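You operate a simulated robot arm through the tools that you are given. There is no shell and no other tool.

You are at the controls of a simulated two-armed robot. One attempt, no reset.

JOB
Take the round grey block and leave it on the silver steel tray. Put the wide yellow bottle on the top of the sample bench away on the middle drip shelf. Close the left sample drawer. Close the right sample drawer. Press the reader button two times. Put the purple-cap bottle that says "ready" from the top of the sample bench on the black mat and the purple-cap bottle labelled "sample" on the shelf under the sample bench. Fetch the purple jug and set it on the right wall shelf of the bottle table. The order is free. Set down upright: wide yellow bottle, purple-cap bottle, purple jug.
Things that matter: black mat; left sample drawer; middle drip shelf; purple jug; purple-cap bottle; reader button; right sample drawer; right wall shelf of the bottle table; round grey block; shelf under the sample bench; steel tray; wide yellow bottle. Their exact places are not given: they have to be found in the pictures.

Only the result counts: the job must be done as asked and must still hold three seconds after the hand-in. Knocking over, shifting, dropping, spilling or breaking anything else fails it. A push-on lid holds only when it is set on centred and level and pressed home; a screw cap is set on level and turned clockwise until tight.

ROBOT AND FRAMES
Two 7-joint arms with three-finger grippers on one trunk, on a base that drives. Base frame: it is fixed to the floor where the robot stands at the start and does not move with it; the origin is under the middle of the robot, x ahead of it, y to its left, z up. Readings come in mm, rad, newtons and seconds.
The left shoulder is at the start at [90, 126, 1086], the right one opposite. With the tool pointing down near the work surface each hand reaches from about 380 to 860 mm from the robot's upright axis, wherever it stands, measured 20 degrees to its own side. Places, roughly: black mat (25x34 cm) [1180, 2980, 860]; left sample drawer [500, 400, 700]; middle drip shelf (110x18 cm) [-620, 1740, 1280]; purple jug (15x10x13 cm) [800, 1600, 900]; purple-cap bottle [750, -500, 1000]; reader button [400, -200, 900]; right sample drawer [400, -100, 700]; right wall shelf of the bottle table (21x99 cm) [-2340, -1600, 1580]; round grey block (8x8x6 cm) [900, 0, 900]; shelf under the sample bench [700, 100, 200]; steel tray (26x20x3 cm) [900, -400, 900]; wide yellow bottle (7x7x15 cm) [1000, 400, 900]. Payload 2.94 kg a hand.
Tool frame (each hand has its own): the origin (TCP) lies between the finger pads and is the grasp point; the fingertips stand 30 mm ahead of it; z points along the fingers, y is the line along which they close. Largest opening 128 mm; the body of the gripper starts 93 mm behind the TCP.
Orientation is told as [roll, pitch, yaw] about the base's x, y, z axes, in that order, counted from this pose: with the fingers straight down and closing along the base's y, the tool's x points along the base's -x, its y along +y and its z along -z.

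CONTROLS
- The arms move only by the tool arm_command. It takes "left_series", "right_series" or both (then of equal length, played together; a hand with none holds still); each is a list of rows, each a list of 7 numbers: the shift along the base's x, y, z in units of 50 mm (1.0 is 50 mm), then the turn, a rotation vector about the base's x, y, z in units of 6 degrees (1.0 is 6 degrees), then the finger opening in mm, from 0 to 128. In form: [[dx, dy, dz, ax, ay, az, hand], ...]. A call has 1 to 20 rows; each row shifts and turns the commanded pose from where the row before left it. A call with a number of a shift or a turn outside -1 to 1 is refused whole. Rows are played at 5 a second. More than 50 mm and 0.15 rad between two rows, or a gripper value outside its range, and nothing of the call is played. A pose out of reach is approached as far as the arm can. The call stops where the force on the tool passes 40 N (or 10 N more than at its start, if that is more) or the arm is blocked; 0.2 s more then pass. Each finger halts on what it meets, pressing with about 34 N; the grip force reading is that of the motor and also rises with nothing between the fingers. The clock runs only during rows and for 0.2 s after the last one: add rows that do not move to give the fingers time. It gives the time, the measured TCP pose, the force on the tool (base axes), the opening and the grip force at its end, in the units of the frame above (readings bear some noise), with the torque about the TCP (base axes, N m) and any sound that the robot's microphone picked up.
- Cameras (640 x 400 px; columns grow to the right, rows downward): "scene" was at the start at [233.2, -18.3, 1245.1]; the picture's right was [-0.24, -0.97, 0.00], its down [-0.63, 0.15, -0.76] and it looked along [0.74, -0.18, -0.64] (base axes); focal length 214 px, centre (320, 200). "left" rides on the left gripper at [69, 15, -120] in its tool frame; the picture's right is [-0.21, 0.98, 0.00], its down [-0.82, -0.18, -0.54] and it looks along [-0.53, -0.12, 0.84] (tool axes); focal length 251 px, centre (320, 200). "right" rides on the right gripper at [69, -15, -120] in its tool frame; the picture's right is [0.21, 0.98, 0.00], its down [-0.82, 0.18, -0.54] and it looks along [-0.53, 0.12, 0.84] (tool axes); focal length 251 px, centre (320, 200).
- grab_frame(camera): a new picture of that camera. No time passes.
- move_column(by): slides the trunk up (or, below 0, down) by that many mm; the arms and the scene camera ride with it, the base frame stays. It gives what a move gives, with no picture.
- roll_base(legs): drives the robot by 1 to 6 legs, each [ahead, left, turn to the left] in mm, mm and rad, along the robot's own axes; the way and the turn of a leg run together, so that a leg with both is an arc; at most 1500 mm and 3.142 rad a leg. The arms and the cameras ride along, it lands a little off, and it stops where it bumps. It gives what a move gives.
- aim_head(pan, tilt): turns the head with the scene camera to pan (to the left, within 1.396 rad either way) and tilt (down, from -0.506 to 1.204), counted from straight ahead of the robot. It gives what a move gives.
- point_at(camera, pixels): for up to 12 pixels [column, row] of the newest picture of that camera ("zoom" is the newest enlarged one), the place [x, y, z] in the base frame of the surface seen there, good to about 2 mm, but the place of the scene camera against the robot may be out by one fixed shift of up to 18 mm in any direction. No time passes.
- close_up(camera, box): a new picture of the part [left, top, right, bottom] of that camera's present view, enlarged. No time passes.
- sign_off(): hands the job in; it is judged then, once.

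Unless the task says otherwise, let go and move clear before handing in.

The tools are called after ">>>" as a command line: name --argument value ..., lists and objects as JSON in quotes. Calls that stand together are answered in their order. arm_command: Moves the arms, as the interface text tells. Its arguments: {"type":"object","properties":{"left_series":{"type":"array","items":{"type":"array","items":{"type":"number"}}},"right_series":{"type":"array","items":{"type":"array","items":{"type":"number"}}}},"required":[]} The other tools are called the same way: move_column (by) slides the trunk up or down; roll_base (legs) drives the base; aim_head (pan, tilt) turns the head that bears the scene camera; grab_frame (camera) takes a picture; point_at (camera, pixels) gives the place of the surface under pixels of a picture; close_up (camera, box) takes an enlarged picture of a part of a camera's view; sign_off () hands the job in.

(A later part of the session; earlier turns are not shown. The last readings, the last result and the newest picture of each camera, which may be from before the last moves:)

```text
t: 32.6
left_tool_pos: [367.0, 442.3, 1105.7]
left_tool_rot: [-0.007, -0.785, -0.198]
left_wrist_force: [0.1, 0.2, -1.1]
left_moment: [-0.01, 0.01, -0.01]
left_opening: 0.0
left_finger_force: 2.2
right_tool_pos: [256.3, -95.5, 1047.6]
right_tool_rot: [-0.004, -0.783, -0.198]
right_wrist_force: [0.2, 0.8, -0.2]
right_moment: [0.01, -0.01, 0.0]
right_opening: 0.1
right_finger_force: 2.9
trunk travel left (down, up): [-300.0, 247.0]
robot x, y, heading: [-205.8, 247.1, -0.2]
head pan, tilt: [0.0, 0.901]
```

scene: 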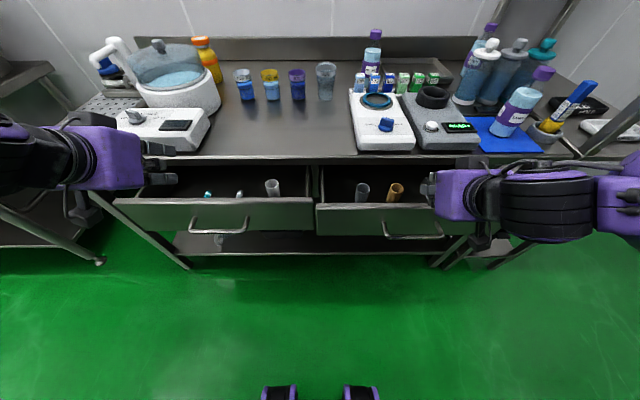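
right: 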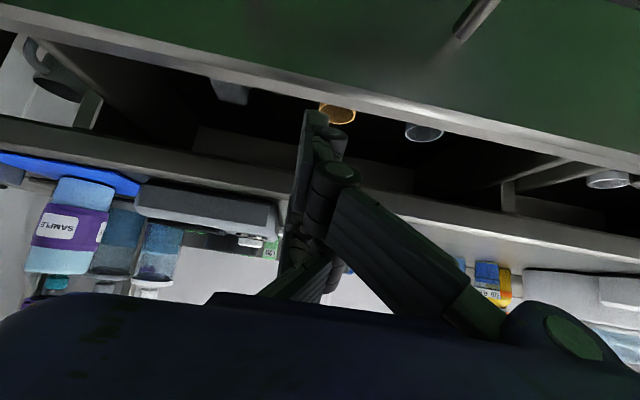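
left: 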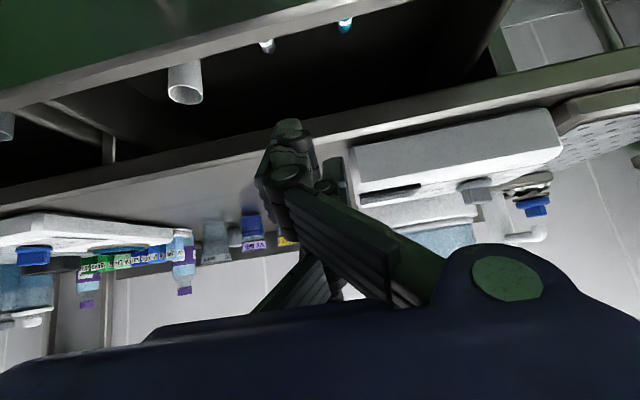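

The hands followed from where they stopped. Now back off 150 mm and lower the trunk 250 mm.

>>> roll_base --legs '[[-150, 0, 0]]'

>>> move_column --by -250

>>> grab_frame --camera "scene"

```text
t: 34.0
left_tool_pos: [220.6, 470.9, 1105.0]
left_tool_rot: [-0.002, -0.786, -0.195]
left_wrist_force: [-0.7, 0.4, 0.7]
left_moment: [0.02, 0.0, 0.05]
left_opening: 0.1
left_finger_force: 2.9
right_tool_pos: [108.3, -65.9, 1047.5]
right_tool_rot: [0.0, -0.786, -0.197]
right_wrist_force: [-0.8, 1.1, 0.0]
right_moment: [-0.03, 0.02, 0.03]
right_opening: 0.0
right_finger_force: 2.9
trunk travel left (down, up): [-300.0, 247.0]
robot x, y, heading: [-351.9, 272.8, -0.197]
head pan, tilt: [0.0, 0.901]
```

```text
t: 36.5
left_tool_pos: [221.2, 471.2, 854.9]
left_tool_rot: [-0.004, -0.785, -0.196]
left_wrist_force: [-0.1, -0.4, 0.5]
left_moment: [0.01, 0.01, -0.02]
left_opening: 0.0
left_finger_force: 3.5
right_tool_pos: [145.0, -73.5, 736.2]
right_tool_rot: [-0.002, -0.659, -0.198]
right_wrist_force: [0.1, -0.7, 0.2]
right_moment: [-0.01, -0.02, -0.01]
right_opening: 0.1
right_finger_force: 2.4
trunk travel left (down, up): [-50.0, 497.0]
robot x, y, heading: [-354.7, 274.6, -0.197]
head pan, tilt: [0.0, 0.901]
```

```text
taken
```

scene: 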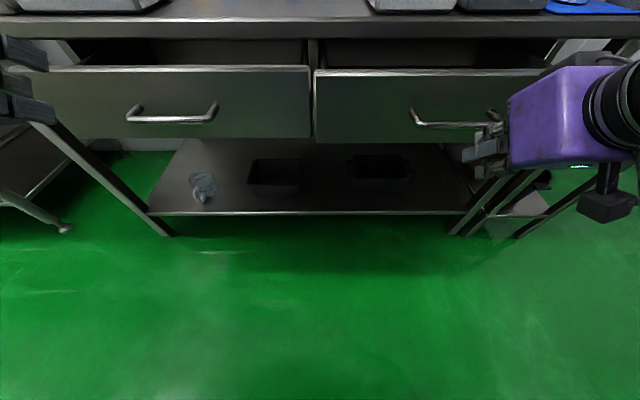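

The right hand ended lower and tipped differently (z 736, pitch −0.66) than a plain trunk shift explains. I'll send null rows to see whether it settles.

>>> arm_command --right_series '[[0, 0, 0, 0, 0, 0, 0], [0, 0, 0, 0, 0, 0, 0], [0, 0, 0, 0, 0, 0, 0]]'

>>> grab_frame --camera "right"

>>> aim_head --pan -0.8 --tilt 0.9

>>> grab_frame --camera "scene"

```text
t: 37.3
left_tool_pos: [222.1, 471.4, 854.8]
left_tool_rot: [-0.003, -0.785, -0.194]
left_wrist_force: [-0.5, -0.1, 0.3]
left_moment: [0.0, -0.02, 0.0]
left_opening: 0.0
left_finger_force: 2.6
right_tool_pos: [145.3, -73.6, 734.8]
right_tool_rot: [-0.001, -0.659, -0.197]
right_wrist_force: [0.0, 0.9, -0.1]
right_moment: [0.01, -0.01, -0.02]
right_opening: 0.0
right_finger_force: 3.3
trunk travel left (down, up): [-50.0, 497.0]
robot x, y, heading: [-355.7, 277.2, -0.203]
head pan, tilt: [0.0, 0.901]
```

```text
taken
```

right: 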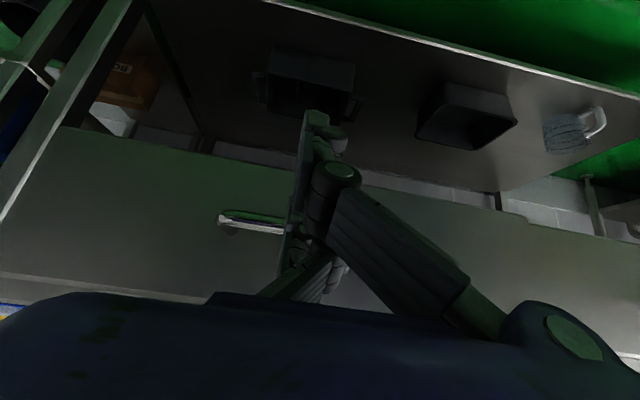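

```text
t: 38.5
left_tool_pos: [220.3, 471.5, 854.7]
left_tool_rot: [-0.002, -0.785, -0.195]
left_wrist_force: [0.4, 0.2, -0.3]
left_moment: [0.0, -0.01, 0.0]
left_opening: 0.2
left_finger_force: 2.9
right_tool_pos: [145.2, -73.8, 735.1]
right_tool_rot: [-0.003, -0.657, -0.198]
right_wrist_force: [0.2, -0.4, -0.6]
right_moment: [0.02, 0.0, -0.02]
right_opening: 0.0
right_finger_force: 2.6
trunk travel left (down, up): [-50.0, 497.0]
robot x, y, heading: [-352.9, 276.6, -0.199]
head pan, tilt: [-0.799, 0.901]
```

```text
taken
```

scene: 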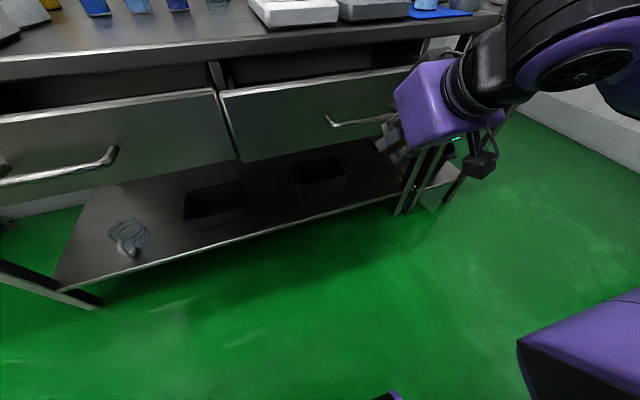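

The right arm rests without force at z 735; I'll raise it to about 809 beside the handle and bring the left down to its start, then check before pushing.

>>> arm_command --left_series '[[-0.08, -0.39, -0.49, 0, 0, 0, 0], [-0.08, -0.39, -0.49, 0, 0, 0, 0], [0, 0, 0, 0, 0, 0, 0], [0, 0, 0, 0, 0, 0, 0]]' --right_series '[[0, 0, 0.493, 0, 0, 0, 0], [0, 0, 0.493, 0, 0, 0, 0], [0, 0, 0.493, 0, 0, 0, 0], [0, 0, 0, 0, 0, 0, 0]]'

>>> aim_head --pan 0 --tilt 0.6

>>> grab_frame --camera "scene"

```text
t: 39.5
left_tool_pos: [240.8, 450.6, 837.0]
left_tool_rot: [-0.004, -0.785, -0.194]
left_wrist_force: [-0.6, -0.3, -0.2]
left_moment: [0.01, -0.03, -0.01]
left_opening: 0.1
left_finger_force: 3.1
left hand out of reach, approached as far as the arm can: row 1, 2
right_tool_pos: [144.8, -72.7, 810.1]
right_tool_rot: [-0.004, -0.659, -0.199]
right_wrist_force: [0.7, 0.5, -0.1]
right_moment: [-0.03, -0.03, -0.02]
right_opening: 0.1
right_finger_force: 3.1
trunk travel left (down, up): [-50.0, 497.0]
robot x, y, heading: [-356.4, 273.7, -0.199]
head pan, tilt: [-0.799, 0.901]
```

```text
t: 40.6
left_tool_pos: [241.7, 451.6, 837.7]
left_tool_rot: [-0.004, -0.785, -0.196]
left_wrist_force: [0.5, -0.3, 0.4]
left_moment: [0.0, -0.02, 0.05]
left_opening: 0.0
left_finger_force: 2.4
right_tool_pos: [144.4, -73.7, 809.3]
right_tool_rot: [-0.002, -0.658, -0.197]
right_wrist_force: [0.6, 0.4, 0.2]
right_moment: [0.03, 0.05, 0.0]
right_opening: 0.0
right_finger_force: 2.8
trunk travel left (down, up): [-50.0, 497.0]
robot x, y, heading: [-351.6, 273.7, -0.2]
head pan, tilt: [0.0, 0.6]
```

```text
taken
```

scene: 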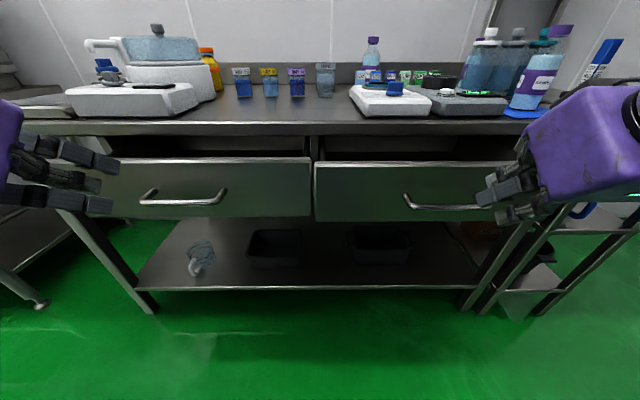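

The left is limited this close; moving it forward gives more room. I'll bring both fists forward to just before the drawer faces.

>>> arm_command --left_series '[[0.295, -0.223, 0, 0, 0, 0, 0], [0.295, -0.223, -0.2, 0, 0, 0, 0], [0.295, -0.223, -0.2, 0, 0, 0, 0], [0, 0, -0.2, 0, 0, 0, 0], [0, 0, 0, 0, 0, 0, 0]]' --right_series '[[0.294, -0.06, 0, 0, 0, 0, 0], [0.294, -0.06, 0, 0, 0, 0, 0], [0.294, -0.06, 0, 0, 0, 0, 0], [0.294, -0.06, 0, 0, 0, 0, 0], [0.294, -0.06, 0, 0, 0, 0, 0]]'

>>> grab_frame --camera "scene"

```text
t: 41.8
left_tool_pos: [284.6, 417.3, 806.7]
left_tool_rot: [-0.006, -0.785, -0.196]
left_wrist_force: [-0.2, 0.3, 0.7]
left_moment: [-0.02, 0.01, 0.04]
left_opening: 0.1
left_finger_force: 3.1
right_tool_pos: [219.0, -89.1, 810.3]
right_tool_rot: [-0.002, -0.658, -0.196]
right_wrist_force: [-0.1, -0.3, -0.6]
right_moment: [-0.03, 0.02, 0.03]
right_opening: 0.0
right_finger_force: 2.9
trunk travel left (down, up): [-50.0, 497.0]
robot x, y, heading: [-350.3, 273.9, -0.201]
head pan, tilt: [0.0, 0.6]
```

```text
taken
```

scene: 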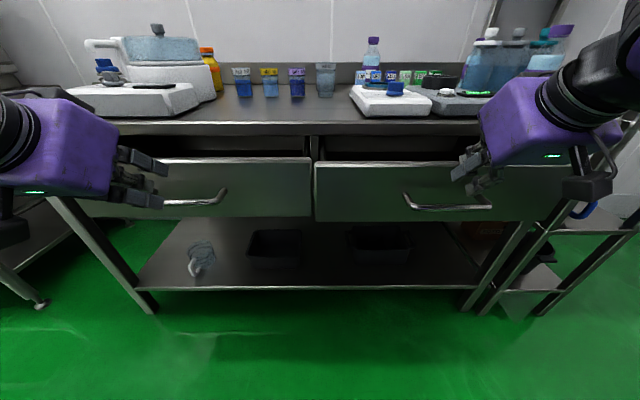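

Both fists stand just before the faces (right ~11 mm, left ~60 mm). I push the right drawer slowly first.

>>> arm_command --right_series '[[0.1176, -0.0239, 0, 0, 0, 0, 0], [0.1176, -0.0239, 0, 0, 0, 0, 0], [0.1176, -0.0239, 0, 0, 0, 0, 0], [0.1176, -0.0239, 0, 0, 0, 0, 0], [0.1176, -0.0239, 0, 0, 0, 0, 0], [0.1176, -0.0239, 0, 0, 0, 0, 0], [0.1176, -0.0239, 0, 0, 0, 0, 0], [0.1176, -0.0239, 0, 0, 0, 0, 0], [0.1176, -0.0239, 0, 0, 0, 0, 0], [0.1176, -0.0239, 0, 0, 0, 0, 0], [0.1176, -0.0239, 0, 0, 0, 0, 0], [0.1176, -0.0239, 0, 0, 0, 0, 0], [0.1176, -0.0239, 0, 0, 0, 0, 0], [0.1176, -0.0239, 0, 0, 0, 0, 0], [0.1176, -0.0239, 0, 0, 0, 0, 0], [0.1176, -0.0239, 0, 0, 0, 0, 0], [0.1176, -0.0239, 0, 0, 0, 0, 0], [0.1176, -0.0239, 0, 0, 0, 0, 0], [0.1176, -0.0239, 0, 0, 0, 0, 0], [0.1176, -0.0239, 0, 0, 0, 0, 0]]'

>>> grab_frame --camera "scene"

```text
t: 46.0
left_tool_pos: [284.9, 417.8, 807.0]
left_tool_rot: [-0.003, -0.785, -0.195]
left_wrist_force: [-0.3, -0.1, -0.1]
left_moment: [-0.01, -0.02, 0.01]
left_opening: 0.2
left_finger_force: 2.6
right_tool_pos: [336.5, -112.2, 808.4]
right_tool_rot: [-0.003, -0.656, -0.196]
right_wrist_force: [0.5, -0.1, 1.0]
right_moment: [-0.01, -0.02, 0.02]
right_opening: 0.0
right_finger_force: 3.2
trunk travel left (down, up): [-50.0, 497.0]
robot x, y, heading: [-354.6, 273.0, -0.201]
head pan, tilt: [0.0, 0.6]
```

```text
taken
```

scene: 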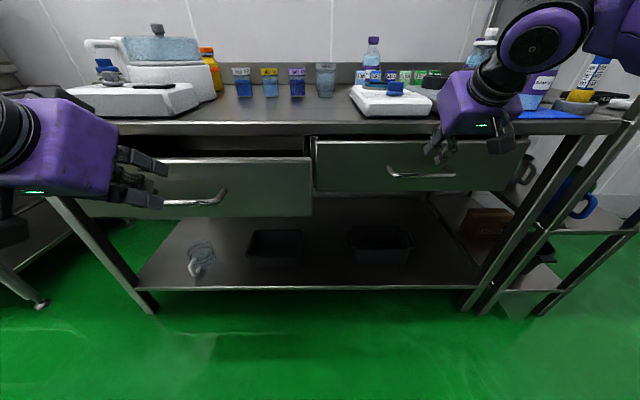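

The right drawer follows without resistance; tip is now at n≈370. I continue slowly until it stops.

>>> arm_command --right_series '[[0.098, -0.0199, 0, 0, 0, 0, 0], [0.098, -0.0199, 0, 0, 0, 0, 0], [0.098, -0.0199, 0, 0, 0, 0, 0], [0.098, -0.0199, 0, 0, 0, 0, 0], [0.059, -0.012, 0, 0, 0, 0, 0], [0.059, -0.012, 0, 0, 0, 0, 0], [0.059, -0.012, 0, 0, 0, 0, 0], [0.059, -0.012, 0, 0, 0, 0, 0], [0.059, -0.012, 0, 0, 0, 0, 0], [0.059, -0.012, 0, 0, 0, 0, 0], [0.059, -0.012, 0, 0, 0, 0, 0], [0.059, -0.012, 0, 0, 0, 0, 0], [0.059, -0.012, 0, 0, 0, 0, 0], [0.059, -0.012, 0, 0, 0, 0, 0]]'

>>> grab_frame --camera "scene"

```text
t: 47.0
left_tool_pos: [281.6, 416.9, 808.4]
left_tool_rot: [-0.005, -0.789, -0.196]
left_wrist_force: [-0.9, 0.2, 0.1]
left_moment: [0.0, -0.03, -0.02]
left_opening: 0.0
left_finger_force: 2.9
right_tool_pos: [349.0, -114.9, 812.7]
right_tool_rot: [0.001, -0.653, -0.199]
right_wrist_force: [-21.9, 2.0, 12.3]
right_moment: [-0.1, -0.46, -0.35]
right_opening: 0.0
right_finger_force: 2.3
trunk travel left (down, up): [-50.0, 497.0]
robot x, y, heading: [-357.1, 274.0, -0.204]
head pan, tilt: [0.0, 0.6]
stopped in row 4 (right hand): the force on the tool passed its limit at 46 N (the readings are from after the stop); the commanded pose is now the measured one
```

```text
taken
```

scene: 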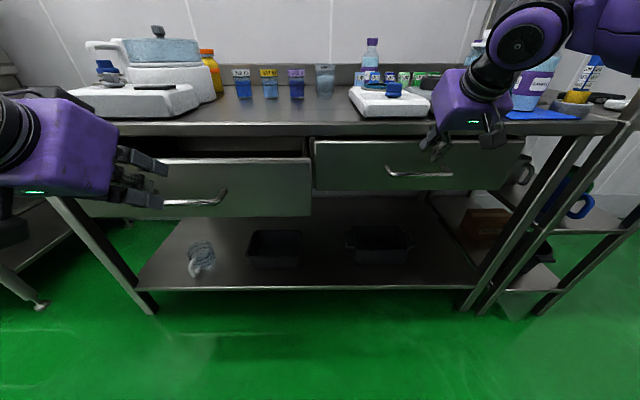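

The push stopped at 46 N with the face at n≈383. I'll zoom to see whether the right drawer is fully in.

>>> close_up --camera "scene" --box '[260, 100, 560, 220]'

>>> grab_frame --camera "right"

>>> point_at --camera "scene" --pixels '[[330, 150], [400, 150], [500, 150], [330, 180], [480, 180], [340, 128], [500, 128]]'

```text
2.13 times, centred on (410, 160) of scene
```

zoom: 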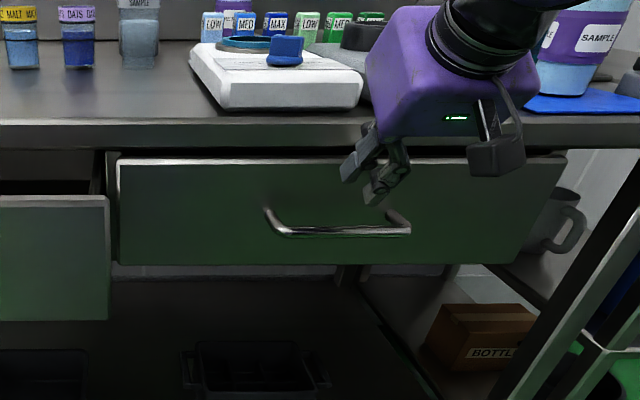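

```text
taken
```

right: 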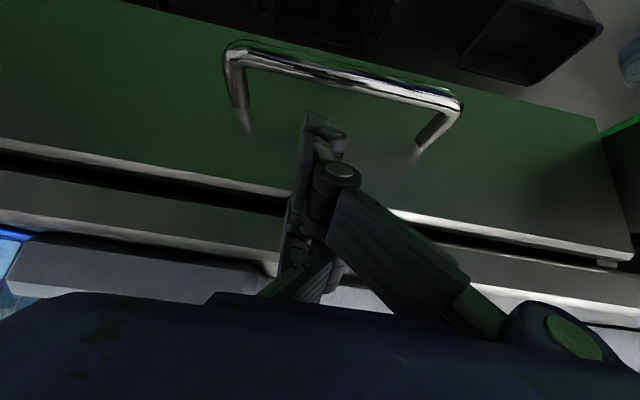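

```text
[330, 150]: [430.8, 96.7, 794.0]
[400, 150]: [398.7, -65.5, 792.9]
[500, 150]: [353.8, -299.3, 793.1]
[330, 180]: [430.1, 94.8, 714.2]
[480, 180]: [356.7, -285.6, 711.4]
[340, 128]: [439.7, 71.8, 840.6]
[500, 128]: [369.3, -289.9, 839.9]
```

The right drawer sits just behind the bench edge, evenly in. I retract the right fist and push the left drawer slowly.

>>> arm_command --left_series '[[0.196, -0.0398, 0, 0, 0, 0, 0], [0.196, -0.0398, 0, 0, 0, 0, 0], [0.196, -0.0398, 0, 0, 0, 0, 0], [0.196, -0.0398, 0, 0, 0, 0, 0], [0.1176, -0.0239, 0, 0, 0, 0, 0], [0.1176, -0.0239, 0, 0, 0, 0, 0], [0.1176, -0.0239, 0, 0, 0, 0, 0], [0.1176, -0.0239, 0, 0, 0, 0, 0], [0.1176, -0.0239, 0, 0, 0, 0, 0], [0.1176, -0.0239, 0, 0, 0, 0, 0], [0.1176, -0.0239, 0, 0, 0, 0, 0], [0.1176, -0.0239, 0, 0, 0, 0, 0], [0.1176, -0.0239, 0, 0, 0, 0, 0], [0.1176, -0.0239, 0, 0, 0, 0, 0], [0.1176, -0.0239, 0, 0, 0, 0, 0], [0.1176, -0.0239, 0, 0, 0, 0, 0], [0.1176, -0.0239, 0, 0, 0, 0, 0], [0.1176, -0.0239, 0, 0, 0, 0, 0], [0.1176, -0.0239, 0, 0, 0, 0, 0], [0.1176, -0.0239, 0, 0, 0, 0, 0]]' --right_series '[[-0.098, 0.0199, 0, 0, 0, 0, 0], [-0.196, 0.0398, 0, 0, 0, 0, 0], [-0.392, 0.08, 0, 0, 0, 0, 0], [-0.392, 0.08, 0, 0, 0, 0, 0], [-0.392, 0.08, 0, 0, 0, 0, 0], [-0.392, 0.08, 0, 0, 0, 0, 0], [-0.392, 0.08, 0, 0, 0, 0, 0], [0, 0, 0, 0, 0, 0, 0], [0, 0, 0, 0, 0, 0, 0], [0, 0, 0, 0, 0, 0, 0], [0, 0, 0, 0, 0, 0, 0], [0, 0, 0, 0, 0, 0, 0], [0, 0, 0, 0, 0, 0, 0], [0, 0, 0, 0, 0, 0, 0], [0, 0, 0, 0, 0, 0, 0], [0, 0, 0, 0, 0, 0, 0], [0, 0, 0, 0, 0, 0, 0], [0, 0, 0, 0, 0, 0, 0], [0, 0, 0, 0, 0, 0, 0], [0, 0, 0, 0, 0, 0, 0]]'

>>> grab_frame --camera "scene"

```text
t: 51.2
left_tool_pos: [418.6, 389.5, 806.9]
left_tool_rot: [-0.004, -0.785, -0.195]
left_wrist_force: [0.0, -0.7, 0.5]
left_moment: [-0.04, -0.01, -0.01]
left_opening: 0.3
left_finger_force: 3.1
right_tool_pos: [239.0, -92.5, 807.0]
right_tool_rot: [-0.001, -0.651, -0.2]
right_wrist_force: [0.1, -0.3, -0.4]
right_moment: [0.01, 0.01, 0.02]
right_opening: 0.1
right_finger_force: 3.3
trunk travel left (down, up): [-50.0, 497.0]
robot x, y, heading: [-354.1, 278.7, -0.2]
head pan, tilt: [0.0, 0.6]
```

```text
taken
```

scene: 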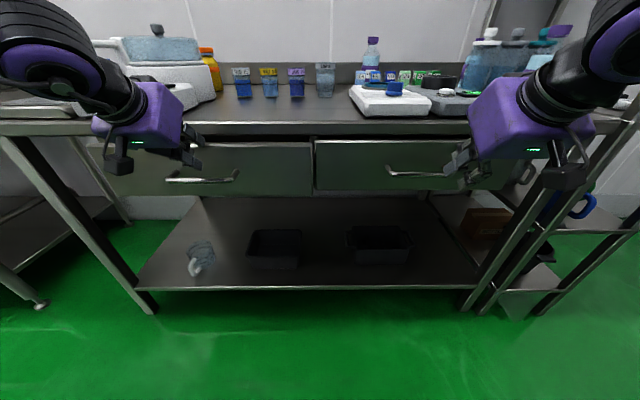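

The left drawer follows (tip n≈354); continue slowly to its stop near n≈383.

>>> arm_command --left_series '[[0.098, -0.0199, 0, 0, 0, 0, 0], [0.098, -0.0199, 0, 0, 0, 0, 0], [0.098, -0.0199, 0, 0, 0, 0, 0], [0.098, -0.0199, 0, 0, 0, 0, 0], [0.059, -0.012, 0, 0, 0, 0, 0], [0.059, -0.012, 0, 0, 0, 0, 0], [0.059, -0.012, 0, 0, 0, 0, 0], [0.059, -0.012, 0, 0, 0, 0, 0], [0.059, -0.012, 0, 0, 0, 0, 0], [0.059, -0.012, 0, 0, 0, 0, 0], [0.059, -0.012, 0, 0, 0, 0, 0], [0.059, -0.012, 0, 0, 0, 0, 0], [0.059, -0.012, 0, 0, 0, 0, 0], [0.059, -0.012, 0, 0, 0, 0, 0]]'

>>> grab_frame --camera "scene"

```text
t: 53.2
left_tool_pos: [447.4, 384.9, 809.5]
left_tool_rot: [-0.005, -0.785, -0.197]
left_wrist_force: [-22.3, 6.0, 12.1]
left_moment: [-0.24, -0.32, -0.22]
left_opening: 0.0
left_finger_force: 2.9
right_tool_pos: [237.2, -90.4, 809.2]
right_tool_rot: [-0.001, -0.655, -0.195]
right_wrist_force: [-0.5, -0.3, 0.3]
right_moment: [0.0, 0.01, 0.0]
right_opening: 0.0
right_finger_force: 2.5
trunk travel left (down, up): [-50.0, 497.0]
robot x, y, heading: [-351.8, 272.3, -0.2]
head pan, tilt: [0.0, 0.6]
stopped in row 10 (left hand): the force on the tool passed its limit at 43 N (the readings are from after the stop); the commanded pose is now the measured one
```

```text
taken
```

scene: 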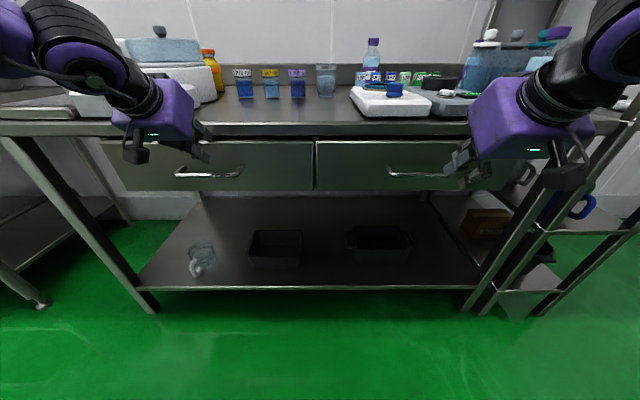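

The left drawer stopped at the same depth (n≈383) as the right one, so both are closed. I retract the left fist, then raise the trunk back.

>>> arm_command --left_series '[[-0.098, 0.0199, 0, 0, 0, 0, 0], [-0.196, 0.0398, 0, 0, 0, 0, 0], [-0.392, 0.08, 0, 0, 0, 0, 0], [-0.392, 0.08, 0, 0, 0, 0, 0], [-0.392, 0.08, 0, 0, 0, 0, 0], [-0.392, 0.08, 0.2, 0, 0, 0, 0], [-0.392, 0.08, 0.4, 0, 0, 0, 0], [-0.392, 0.08, 0.6, 0, 0, 0, 0]]' --right_series '[[-0.196, 0.0398, 0, 0, 0, 0, 0], [-0.196, 0.0398, 0, 0, 0, 0, 0], [-0.2, 0.04, 0.2, 0, 0, 0, 0], [-0.2, 0.04, 0.4, 0, 0, 0, 0], [0, 0, 0.6, 0, 0, 0, 0], [0, 0, 0.6, 0, 0, 0, 0], [0, 0, 0.6, 0, 0, 0, 0], [0, 0, 0, 0, 0, 0, 0]]'

>>> close_up --camera "scene" --box '[80, 110, 540, 300]'

```text
t: 55.0
left_tool_pos: [318.0, 411.2, 865.1]
left_tool_rot: [-0.003, -0.781, -0.197]
left_wrist_force: [-0.6, 1.4, -0.1]
left_moment: [0.04, 0.05, -0.03]
left_opening: 0.0
left_finger_force: 2.9
right_tool_pos: [199.4, -83.3, 929.0]
right_tool_rot: [-0.001, -0.65, -0.197]
right_wrist_force: [0.2, -0.2, -0.1]
right_moment: [0.04, 0.0, 0.02]
right_opening: 0.1
right_finger_force: 3.0
trunk travel left (down, up): [-50.0, 497.0]
robot x, y, heading: [-355.4, 273.2, -0.198]
head pan, tilt: [0.0, 0.6]
```

```text
1.39 times, centred on (310, 205) of scene
```

zoom: 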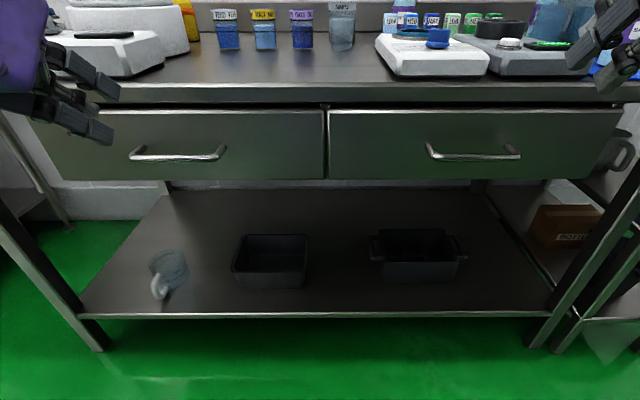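

Both drawers are in evenly. I measure the lower shelf and its free spots now.

>>> point_at --camera "zoom" --pixels '[[340, 300], [500, 300], [340, 270], [500, 270], [200, 300], [340, 314], [500, 313], [372, 285], [308, 285], [462, 285], [200, 80], [500, 165]]'

>>> move_column --by 250

>>> aim_head --pan -0.2 --tilt 0.6

>>> grab_frame --camera "scene"

```text
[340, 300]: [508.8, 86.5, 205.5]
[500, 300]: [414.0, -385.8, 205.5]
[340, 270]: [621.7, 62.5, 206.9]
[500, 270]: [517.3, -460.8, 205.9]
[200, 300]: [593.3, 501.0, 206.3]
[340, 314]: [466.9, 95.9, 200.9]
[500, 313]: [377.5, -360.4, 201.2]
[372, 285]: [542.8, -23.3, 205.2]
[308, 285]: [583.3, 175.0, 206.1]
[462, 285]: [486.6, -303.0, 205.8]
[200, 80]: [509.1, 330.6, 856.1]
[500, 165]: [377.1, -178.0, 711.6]
```

```text
t: 57.6
left_tool_pos: [318.1, 410.0, 1115.3]
left_tool_rot: [-0.004, -0.782, -0.196]
left_wrist_force: [0.5, -0.8, -0.2]
left_moment: [-0.01, 0.01, -0.01]
left_opening: 0.0
left_finger_force: 3.4
right_tool_pos: [199.7, -82.8, 1177.7]
right_tool_rot: [-0.001, -0.652, -0.196]
right_wrist_force: [-0.2, -0.5, -0.7]
right_moment: [-0.02, 0.01, 0.04]
right_opening: 0.0
right_finger_force: 3.0
trunk travel left (down, up): [-300.0, 247.0]
robot x, y, heading: [-352.7, 275.7, -0.197]
head pan, tilt: [0.0, 0.6]
```

```text
t: 58.3
left_tool_pos: [316.7, 410.6, 1116.8]
left_tool_rot: [-0.004, -0.782, -0.195]
left_wrist_force: [-0.1, -0.1, -0.3]
left_moment: [-0.03, 0.0, -0.01]
left_opening: 0.2
left_finger_force: 2.9
right_tool_pos: [198.2, -83.9, 1177.6]
right_tool_rot: [0.0, -0.651, -0.197]
right_wrist_force: [-0.4, 0.5, 0.2]
right_moment: [-0.03, 0.0, -0.01]
right_opening: 0.0
right_finger_force: 3.2
trunk travel left (down, up): [-300.0, 247.0]
robot x, y, heading: [-356.0, 273.9, -0.194]
head pan, tilt: [-0.201, 0.6]
```

```text
taken
```

scene: 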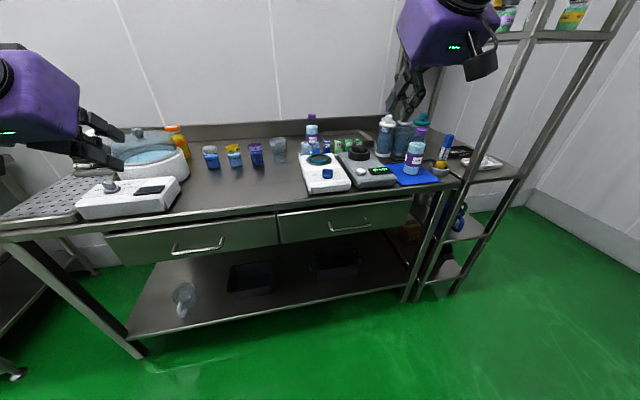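

Now I check the robot's own base extent to know how close I can drive to the bench.

>>> aim_head --pan 0 --tilt 1.2

>>> grab_frame --camera "scene"

>>> point_at --camera "scene" --pixels '[[287, 300], [350, 300], [287, 292], [320, 330], [320, 370], [320, 390], [250, 330], [400, 330], [320, 250]]'

```text
t: 59.3
left_tool_pos: [317.1, 411.3, 1116.7]
left_tool_rot: [-0.003, -0.782, -0.195]
left_wrist_force: [0.2, 0.1, -0.2]
left_moment: [0.01, 0.03, 0.02]
left_opening: 0.2
left_finger_force: 2.3
right_tool_pos: [200.2, -83.7, 1177.7]
right_tool_rot: [-0.001, -0.651, -0.195]
right_wrist_force: [-1.3, 0.8, -0.7]
right_moment: [-0.01, -0.01, -0.05]
right_opening: 0.0
right_finger_force: 2.7
trunk travel left (down, up): [-300.0, 247.0]
robot x, y, heading: [-353.8, 272.8, -0.196]
head pan, tilt: [0.0, 1.201]
```

```text
taken
```

scene: 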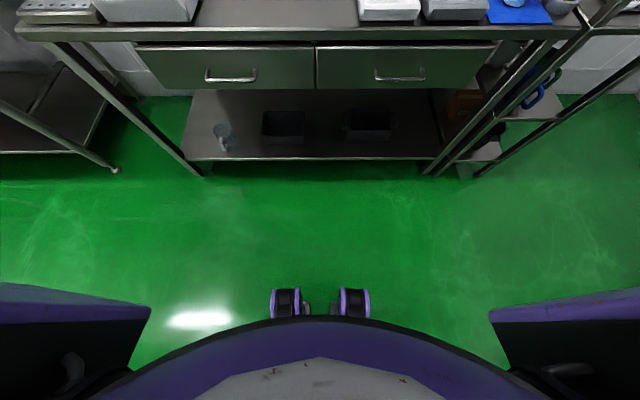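

```text
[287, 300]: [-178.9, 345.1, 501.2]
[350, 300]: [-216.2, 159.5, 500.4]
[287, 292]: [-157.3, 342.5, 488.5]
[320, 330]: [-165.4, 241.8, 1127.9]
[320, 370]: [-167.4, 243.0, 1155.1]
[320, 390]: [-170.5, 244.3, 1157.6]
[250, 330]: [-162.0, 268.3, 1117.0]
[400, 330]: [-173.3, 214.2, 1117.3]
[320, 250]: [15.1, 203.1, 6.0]
```

The robot's front reaches ~180 mm ahead of its axis, so with the drawers shut I can move in. I drive to stand before the reader.

>>> roll_base --legs '[[300, -97, 0]]'

>>> aim_head --pan -0.35 --tilt 0.65

>>> grab_frame --camera "scene"

>>> grab_frame --camera "right"

>>> close_up --camera "scene" --box '[380, 60, 560, 260]'

```text
t: 61.4
left_tool_pos: [589.1, 258.6, 1116.1]
left_tool_rot: [-0.004, -0.782, -0.194]
left_wrist_force: [0.5, 0.1, 0.1]
left_moment: [-0.01, 0.0, 0.03]
left_opening: 0.2
left_finger_force: 2.7
right_tool_pos: [470.7, -235.7, 1176.6]
right_tool_rot: [-0.002, -0.65, -0.196]
right_wrist_force: [-0.4, 0.3, 0.1]
right_moment: [0.0, 0.02, -0.01]
right_opening: 0.0
right_finger_force: 2.9
trunk travel left (down, up): [-300.0, 247.0]
robot x, y, heading: [-82.8, 123.1, -0.199]
head pan, tilt: [0.0, 1.201]
```

```text
t: 62.4
left_tool_pos: [588.0, 259.9, 1116.8]
left_tool_rot: [-0.004, -0.782, -0.196]
left_wrist_force: [-0.7, 0.0, -0.2]
left_moment: [0.05, 0.0, 0.0]
left_opening: 0.0
left_finger_force: 3.0
right_tool_pos: [470.8, -234.9, 1177.6]
right_tool_rot: [-0.001, -0.652, -0.195]
right_wrist_force: [-0.7, 0.1, -0.1]
right_moment: [-0.03, 0.0, -0.04]
right_opening: 0.0
right_finger_force: 2.8
trunk travel left (down, up): [-300.0, 247.0]
robot x, y, heading: [-80.3, 124.0, -0.195]
head pan, tilt: [-0.351, 0.649]
```

```text
taken
```

scene: 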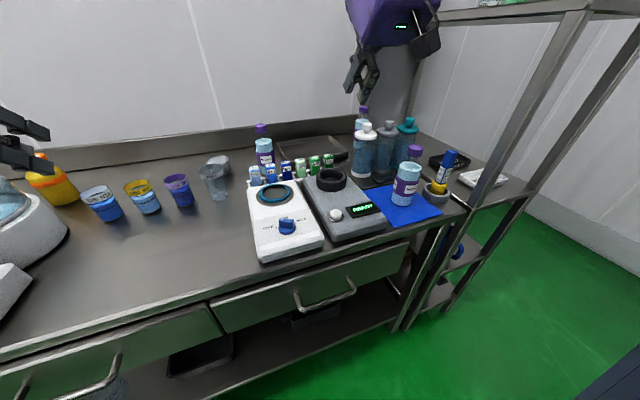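

```text
taken
```

right: 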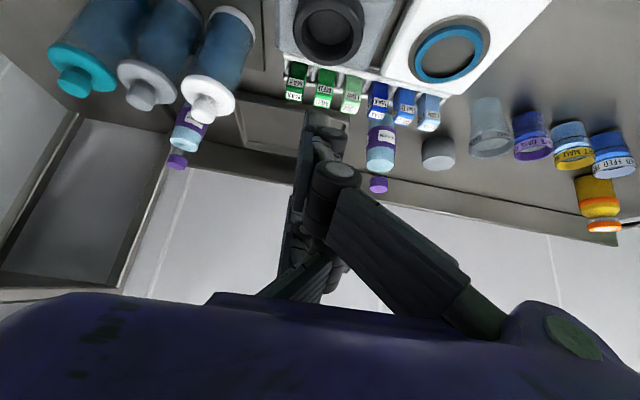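

```text
2.00 times, centred on (470, 160) of scene
```

zoom: 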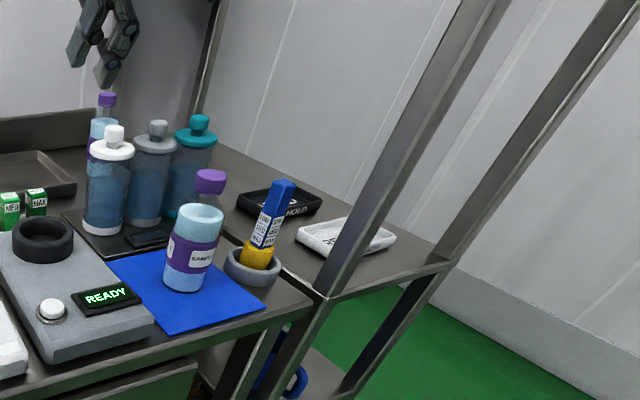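

The right camera sees the READY bottle's cap at (177,161), pump bottle tops, the block at (438,155) and tray. I get their places from that camera.

>>> point_at --camera "right" --pixels '[[177, 161], [186, 145], [191, 113], [205, 107], [140, 97], [75, 82], [438, 160], [438, 142], [379, 185], [381, 165], [245, 130], [345, 118]]'

>>> close_up --camera "right" --box '[40, 0, 300, 200]'

>>> point_at --camera "scene" --pixels '[[364, 112], [365, 128], [366, 150], [386, 125], [407, 120], [405, 188], [415, 148], [218, 160], [300, 150], [340, 158], [290, 140], [335, 212]]'

```text
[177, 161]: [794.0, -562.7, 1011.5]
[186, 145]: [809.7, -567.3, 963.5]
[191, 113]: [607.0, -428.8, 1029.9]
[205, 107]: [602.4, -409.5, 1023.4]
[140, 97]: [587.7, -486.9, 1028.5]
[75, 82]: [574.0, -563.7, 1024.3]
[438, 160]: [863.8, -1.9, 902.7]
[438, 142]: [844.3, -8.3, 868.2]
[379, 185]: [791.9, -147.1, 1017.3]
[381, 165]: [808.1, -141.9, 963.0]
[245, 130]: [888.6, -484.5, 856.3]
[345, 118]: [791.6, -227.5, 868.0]
```

```text
2.00 times, centred on (170, 100) of right
```

zoom: 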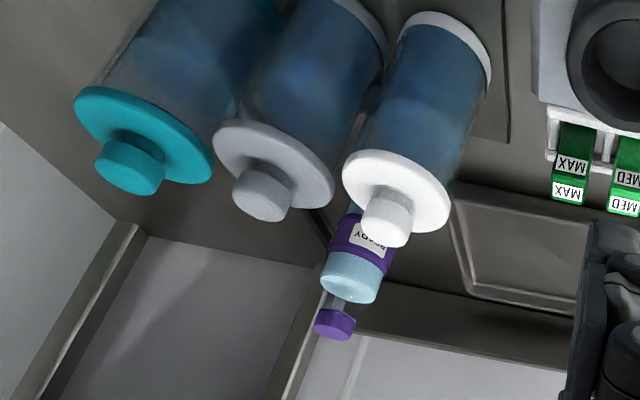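

```text
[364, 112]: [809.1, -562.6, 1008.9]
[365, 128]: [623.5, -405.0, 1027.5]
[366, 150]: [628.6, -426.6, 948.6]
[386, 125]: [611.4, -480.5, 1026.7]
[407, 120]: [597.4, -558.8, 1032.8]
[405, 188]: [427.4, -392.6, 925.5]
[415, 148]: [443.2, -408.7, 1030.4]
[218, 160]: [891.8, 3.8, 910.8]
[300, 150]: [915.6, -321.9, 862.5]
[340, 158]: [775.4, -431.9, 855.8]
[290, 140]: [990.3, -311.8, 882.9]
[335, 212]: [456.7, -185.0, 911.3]
```

READY stands at about (800,−563), cap top z≈1015, with the pump bottles' tops only at 1028, so a top-down grasp works. Now the button at (436,−188,903): I set the right fist upright above it.

>>> arm_command --right_series '[[-0.098, 0.134, 0, 0.176, 0.868, 0, 0], [-0.098, 0.134, 0, 0.176, 0.868, 0, 0], [-0.098, 0.134, 0, 0.176, 0.868, 0, 0], [-0.098, 0.134, 0, 0.176, 0.868, 0, 0], [-0.098, 0.134, 0, 0.176, 0.868, 0, 0], [-0.098, 0.134, 0, 0.176, 0.868, 0, 0], [-0.098, 0.134, 0, 0.176, 0.868, 0, 0], [0, 0, -0.9, 0, 0, 0, 0], [0, 0, -0.9, 0, 0, 0, 0], [0, 0, -0.9, 0, 0, 0, 0], [0, 0, -0.8, 0, 0, 0, 0], [0, 0, 0, 0, 0, 0, 0]]'

>>> grab_frame --camera "right"

>>> grab_frame --camera "scene"

```text
t: 65.0
left_tool_pos: [588.1, 258.3, 1117.5]
left_tool_rot: [-0.002, -0.783, -0.197]
left_wrist_force: [-0.2, -0.5, -0.2]
left_moment: [0.02, 0.0, -0.02]
left_opening: 0.4
left_finger_force: 3.2
right_tool_pos: [436.2, -187.8, 1002.9]
right_tool_rot: [0.003, -0.004, -0.198]
right_wrist_force: [-0.8, 0.1, 0.1]
right_moment: [0.0, 0.03, 0.05]
right_opening: 0.0
right_finger_force: 2.6
trunk travel left (down, up): [-300.0, 247.0]
robot x, y, heading: [-81.5, 122.2, -0.199]
head pan, tilt: [-0.351, 0.649]
```

```text
taken
```

right: 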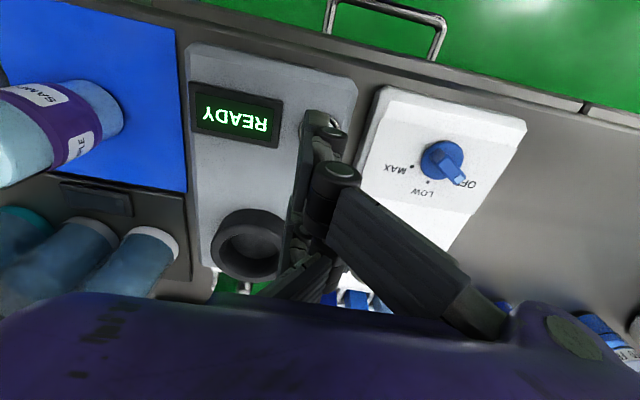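

```text
taken
```

scene: 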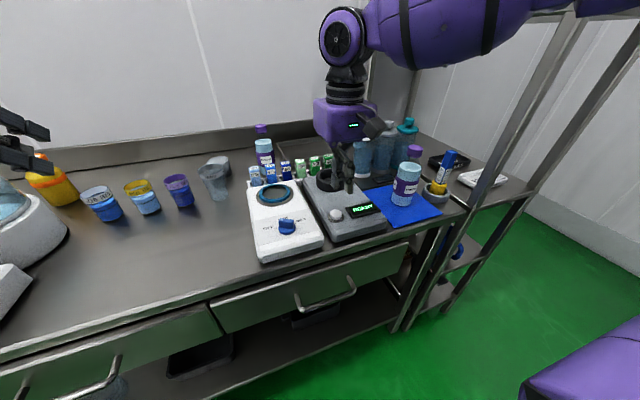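

The fist is right over the button (it hides it in the right view at about (325,120)). I press once slowly and lift again.

>>> arm_command --right_series '[[0, 0, -0.4, 0, 0, 0, 0], [0, 0, -0.4, 0, 0, 0, 0], [0, 0, -0.4, 0, 0, 0, 0], [0, 0, -0.04, 0, 0, 0, 0], [0, 0, -0.04, 0, 0, 0, 0], [0, 0, -0.04, 0, 0, 0, 0], [0, 0, -0.04, 0, 0, 0, 0], [0, 0, -0.04, 0, 0, 0, 0], [0, 0, -0.04, 0, 0, 0, 0]]'

>>> close_up --camera "scene" --box '[290, 140, 410, 240]'

```text
t: 67.0
left_tool_pos: [589.0, 259.1, 1116.7]
left_tool_rot: [-0.004, -0.783, -0.196]
left_wrist_force: [-0.5, -0.3, -1.1]
left_moment: [-0.02, 0.01, 0.07]
left_opening: 0.0
left_finger_force: 3.2
right_tool_pos: [436.3, -189.1, 930.4]
right_tool_rot: [0.001, -0.002, -0.197]
right_wrist_force: [0.0, 0.0, 0.1]
right_moment: [0.01, 0.03, 0.03]
right_opening: 0.1
right_finger_force: 2.9
trunk travel left (down, up): [-300.0, 247.0]
robot x, y, heading: [-84.1, 125.1, -0.201]
head pan, tilt: [-0.351, 0.649]
```

```text
4.00 times, centred on (350, 190) of scene
```

zoom: 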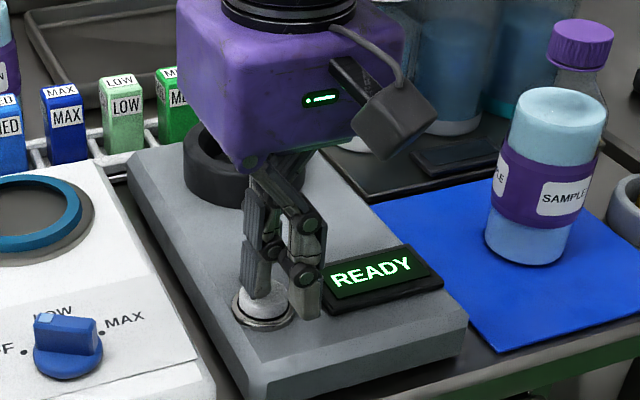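

No contact yet at tip z≈900; the fist seems slightly right of the button's centre in the zoom. I check with the right camera.

>>> close_up --camera "right" --box '[250, 70, 410, 170]'

>>> close_up --camera "scene" --box '[325, 190, 375, 230]'

```text
4.00 times, centred on (330, 120) of right
```

zoom: 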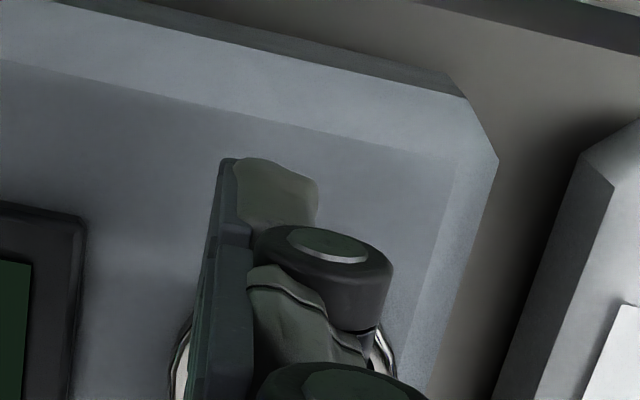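

```text
10.00 times, centred on (350, 210) of scene
```

zoom: 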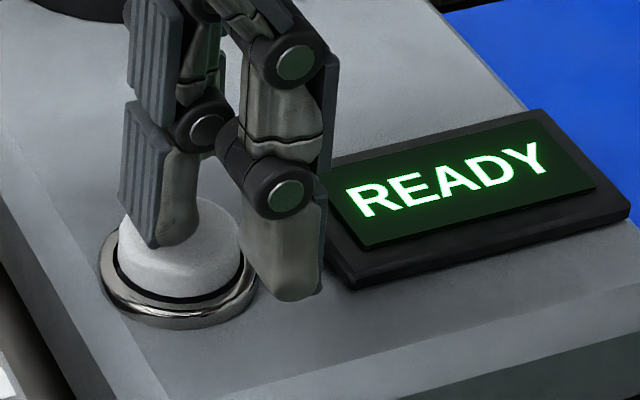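

In the hand view the fist is centred on the button's ring. I continue pressing in 1.5 mm steps.

>>> arm_command --right_series '[[0, 0, -0.03, 0, 0, 0, 0], [0, 0, -0.03, 0, 0, 0, 0], [0, 0, -0.03, 0, 0, 0, 0], [0, 0, -0.03, 0, 0, 0, 0]]'

>>> close_up --camera "scene" --box '[325, 190, 375, 230]'

```text
t: 68.0
left_tool_pos: [588.3, 259.6, 1114.3]
left_tool_rot: [-0.004, -0.781, -0.194]
left_wrist_force: [0.0, -0.5, -0.6]
left_moment: [0.04, 0.0, 0.0]
left_opening: 0.0
left_finger_force: 3.4
right_tool_pos: [436.8, -186.8, 925.5]
right_tool_rot: [0.002, -0.002, -0.197]
right_wrist_force: [-1.2, -0.2, 0.2]
right_moment: [0.03, 0.03, 0.04]
right_opening: 0.2
right_finger_force: 3.0
trunk travel left (down, up): [-300.0, 247.0]
robot x, y, heading: [-82.7, 123.3, -0.199]
head pan, tilt: [-0.351, 0.649]
```

```text
10.00 times, centred on (350, 210) of scene
```

zoom: 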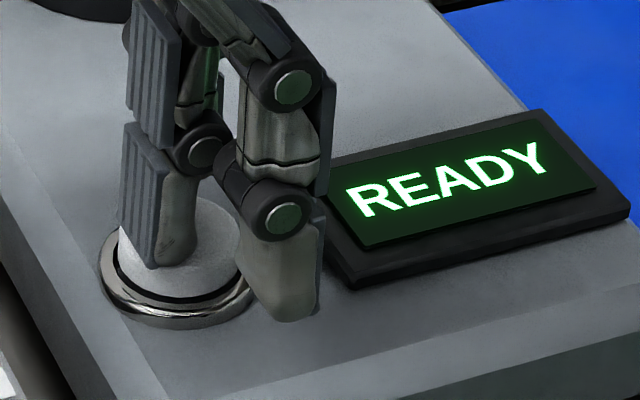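

Still no force at tip z≈895. I measure where the finger tips and button top lie in this zoom.

>>> point_at --camera "zoom" --pixels '[[155, 258], [290, 310], [215, 225], [215, 260], [125, 275], [240, 290], [170, 310], [130, 245], [190, 210]]'

```text
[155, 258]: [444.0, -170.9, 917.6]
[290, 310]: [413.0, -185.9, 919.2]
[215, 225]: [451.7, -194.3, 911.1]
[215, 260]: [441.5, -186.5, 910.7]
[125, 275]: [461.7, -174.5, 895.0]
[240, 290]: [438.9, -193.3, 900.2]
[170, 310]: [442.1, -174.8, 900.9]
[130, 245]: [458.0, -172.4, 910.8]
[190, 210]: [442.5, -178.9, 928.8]
```

The visible fingertips sit only ~17–20 mm ahead of the TCP when closed, so contact is still to come. I keep lowering in 1 mm steps and watch the force.

>>> arm_command --right_series '[[0, 0, -0.02, 0, 0, 0, 0], [0, 0, -0.02, 0, 0, 0, 0], [0, 0, -0.02, 0, 0, 0, 0], [0, 0, -0.02, 0, 0, 0, 0]]'

>>> close_up --camera "scene" --box '[325, 190, 375, 230]'

```text
t: 69.0
left_tool_pos: [589.2, 258.3, 1115.6]
left_tool_rot: [-0.003, -0.782, -0.197]
left_wrist_force: [0.0, 0.6, -0.6]
left_moment: [0.01, -0.02, -0.01]
left_opening: 0.3
left_finger_force: 3.6
right_tool_pos: [437.3, -188.0, 919.6]
right_tool_rot: [0.002, 0.0, -0.198]
right_wrist_force: [-0.1, -0.4, 0.4]
right_moment: [0.02, -0.03, -0.03]
right_opening: 0.0
right_finger_force: 2.5
trunk travel left (down, up): [-300.0, 247.0]
robot x, y, heading: [-79.2, 122.2, -0.196]
head pan, tilt: [-0.351, 0.649]
```

```text
10.00 times, centred on (350, 210) of scene
```

zoom: 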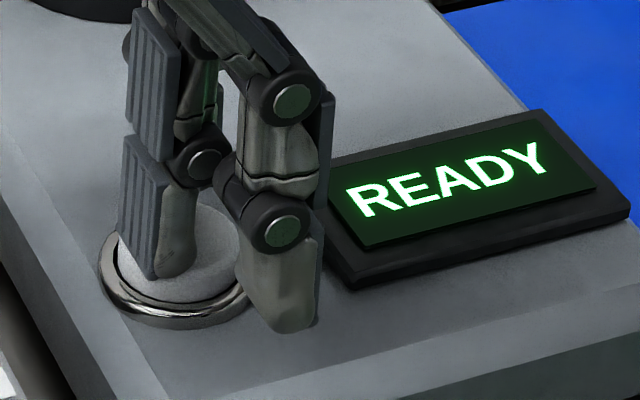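

>>> point_at --camera "zoom" --pixels '[[215, 225], [215, 250], [220, 270], [128, 250], [200, 215], [155, 268], [285, 322], [120, 285], [240, 295]]'

>>> close_up --camera "right" --box '[250, 70, 410, 170]'

```text
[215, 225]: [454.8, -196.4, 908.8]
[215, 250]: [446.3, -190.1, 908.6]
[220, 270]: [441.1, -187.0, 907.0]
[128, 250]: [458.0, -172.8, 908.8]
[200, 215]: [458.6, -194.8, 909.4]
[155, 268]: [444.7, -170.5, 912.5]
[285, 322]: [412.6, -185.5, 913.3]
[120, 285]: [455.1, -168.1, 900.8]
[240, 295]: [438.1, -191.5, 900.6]
```

```text
4.00 times, centred on (330, 120) of right
```

zoom: 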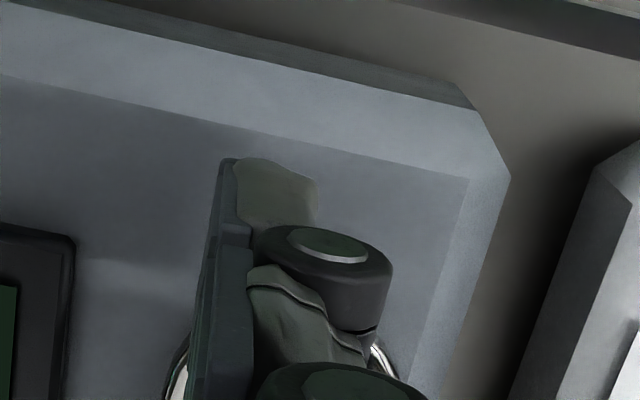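

The button top has sunk ~2 mm, so it is being pressed lightly. I continue down until it bottoms or a sound comes.

>>> arm_command --right_series '[[0, 0, -0.02, 0, 0, 0, 0], [0, 0, -0.02, 0, 0, 0, 0], [0, 0, -0.02, 0, 0, 0, 0]]'

>>> close_up --camera "scene" --box '[325, 190, 375, 230]'

```text
t: 69.8
left_tool_pos: [588.0, 258.2, 1115.8]
left_tool_rot: [-0.004, -0.782, -0.196]
left_wrist_force: [-1.0, 1.1, 0.3]
left_moment: [0.01, -0.04, 0.01]
left_opening: 0.1
left_finger_force: 3.1
right_tool_pos: [436.7, -187.4, 917.2]
right_tool_rot: [0.002, -0.002, -0.196]
right_wrist_force: [-0.4, -1.0, 2.6]
right_moment: [0.02, 0.01, -0.02]
right_opening: 0.1
right_finger_force: 3.2
trunk travel left (down, up): [-300.0, 247.0]
robot x, y, heading: [-85.1, 125.5, -0.194]
head pan, tilt: [-0.351, 0.649]
heard: click
```

```text
10.00 times, centred on (350, 210) of scene
```

zoom: 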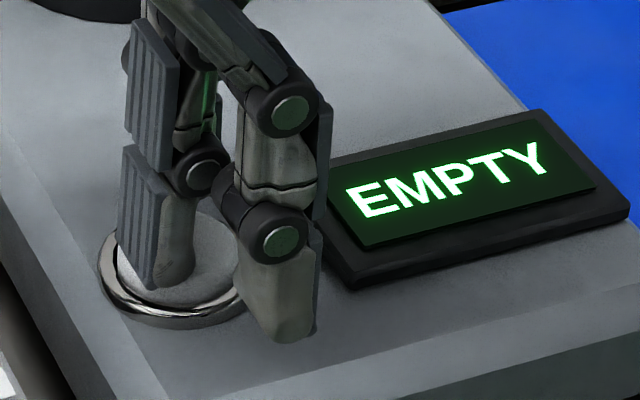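

A click was heard and the display reads "EMPTY": press one counted. I lift 20 mm and press a second time to the same depth.

>>> arm_command --right_series '[[0, 0, 0.2, 0, 0, 0, 0], [0, 0, 0.2, 0, 0, 0, 0], [0, 0, 0, 0, 0, 0, 0], [0, 0, 0, 0, 0, 0, 0]]'

>>> close_up --camera "scene" --box '[325, 190, 375, 230]'

```text
t: 70.8
left_tool_pos: [588.5, 259.3, 1116.0]
left_tool_rot: [-0.003, -0.784, -0.196]
left_wrist_force: [-0.2, 0.1, 0.1]
left_moment: [-0.01, -0.01, -0.01]
left_opening: 0.1
left_finger_force: 3.6
right_tool_pos: [438.0, -189.2, 937.9]
right_tool_rot: [0.001, -0.002, -0.197]
right_wrist_force: [-0.6, 0.1, 0.3]
right_moment: [-0.02, 0.03, 0.0]
right_opening: 0.0
right_finger_force: 2.2
trunk travel left (down, up): [-300.0, 247.0]
robot x, y, heading: [-79.2, 119.8, -0.196]
head pan, tilt: [-0.351, 0.649]
```

```text
10.00 times, centred on (350, 210) of scene
```

zoom: 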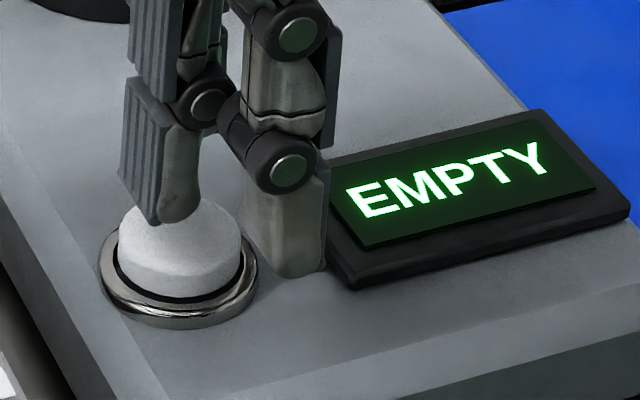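

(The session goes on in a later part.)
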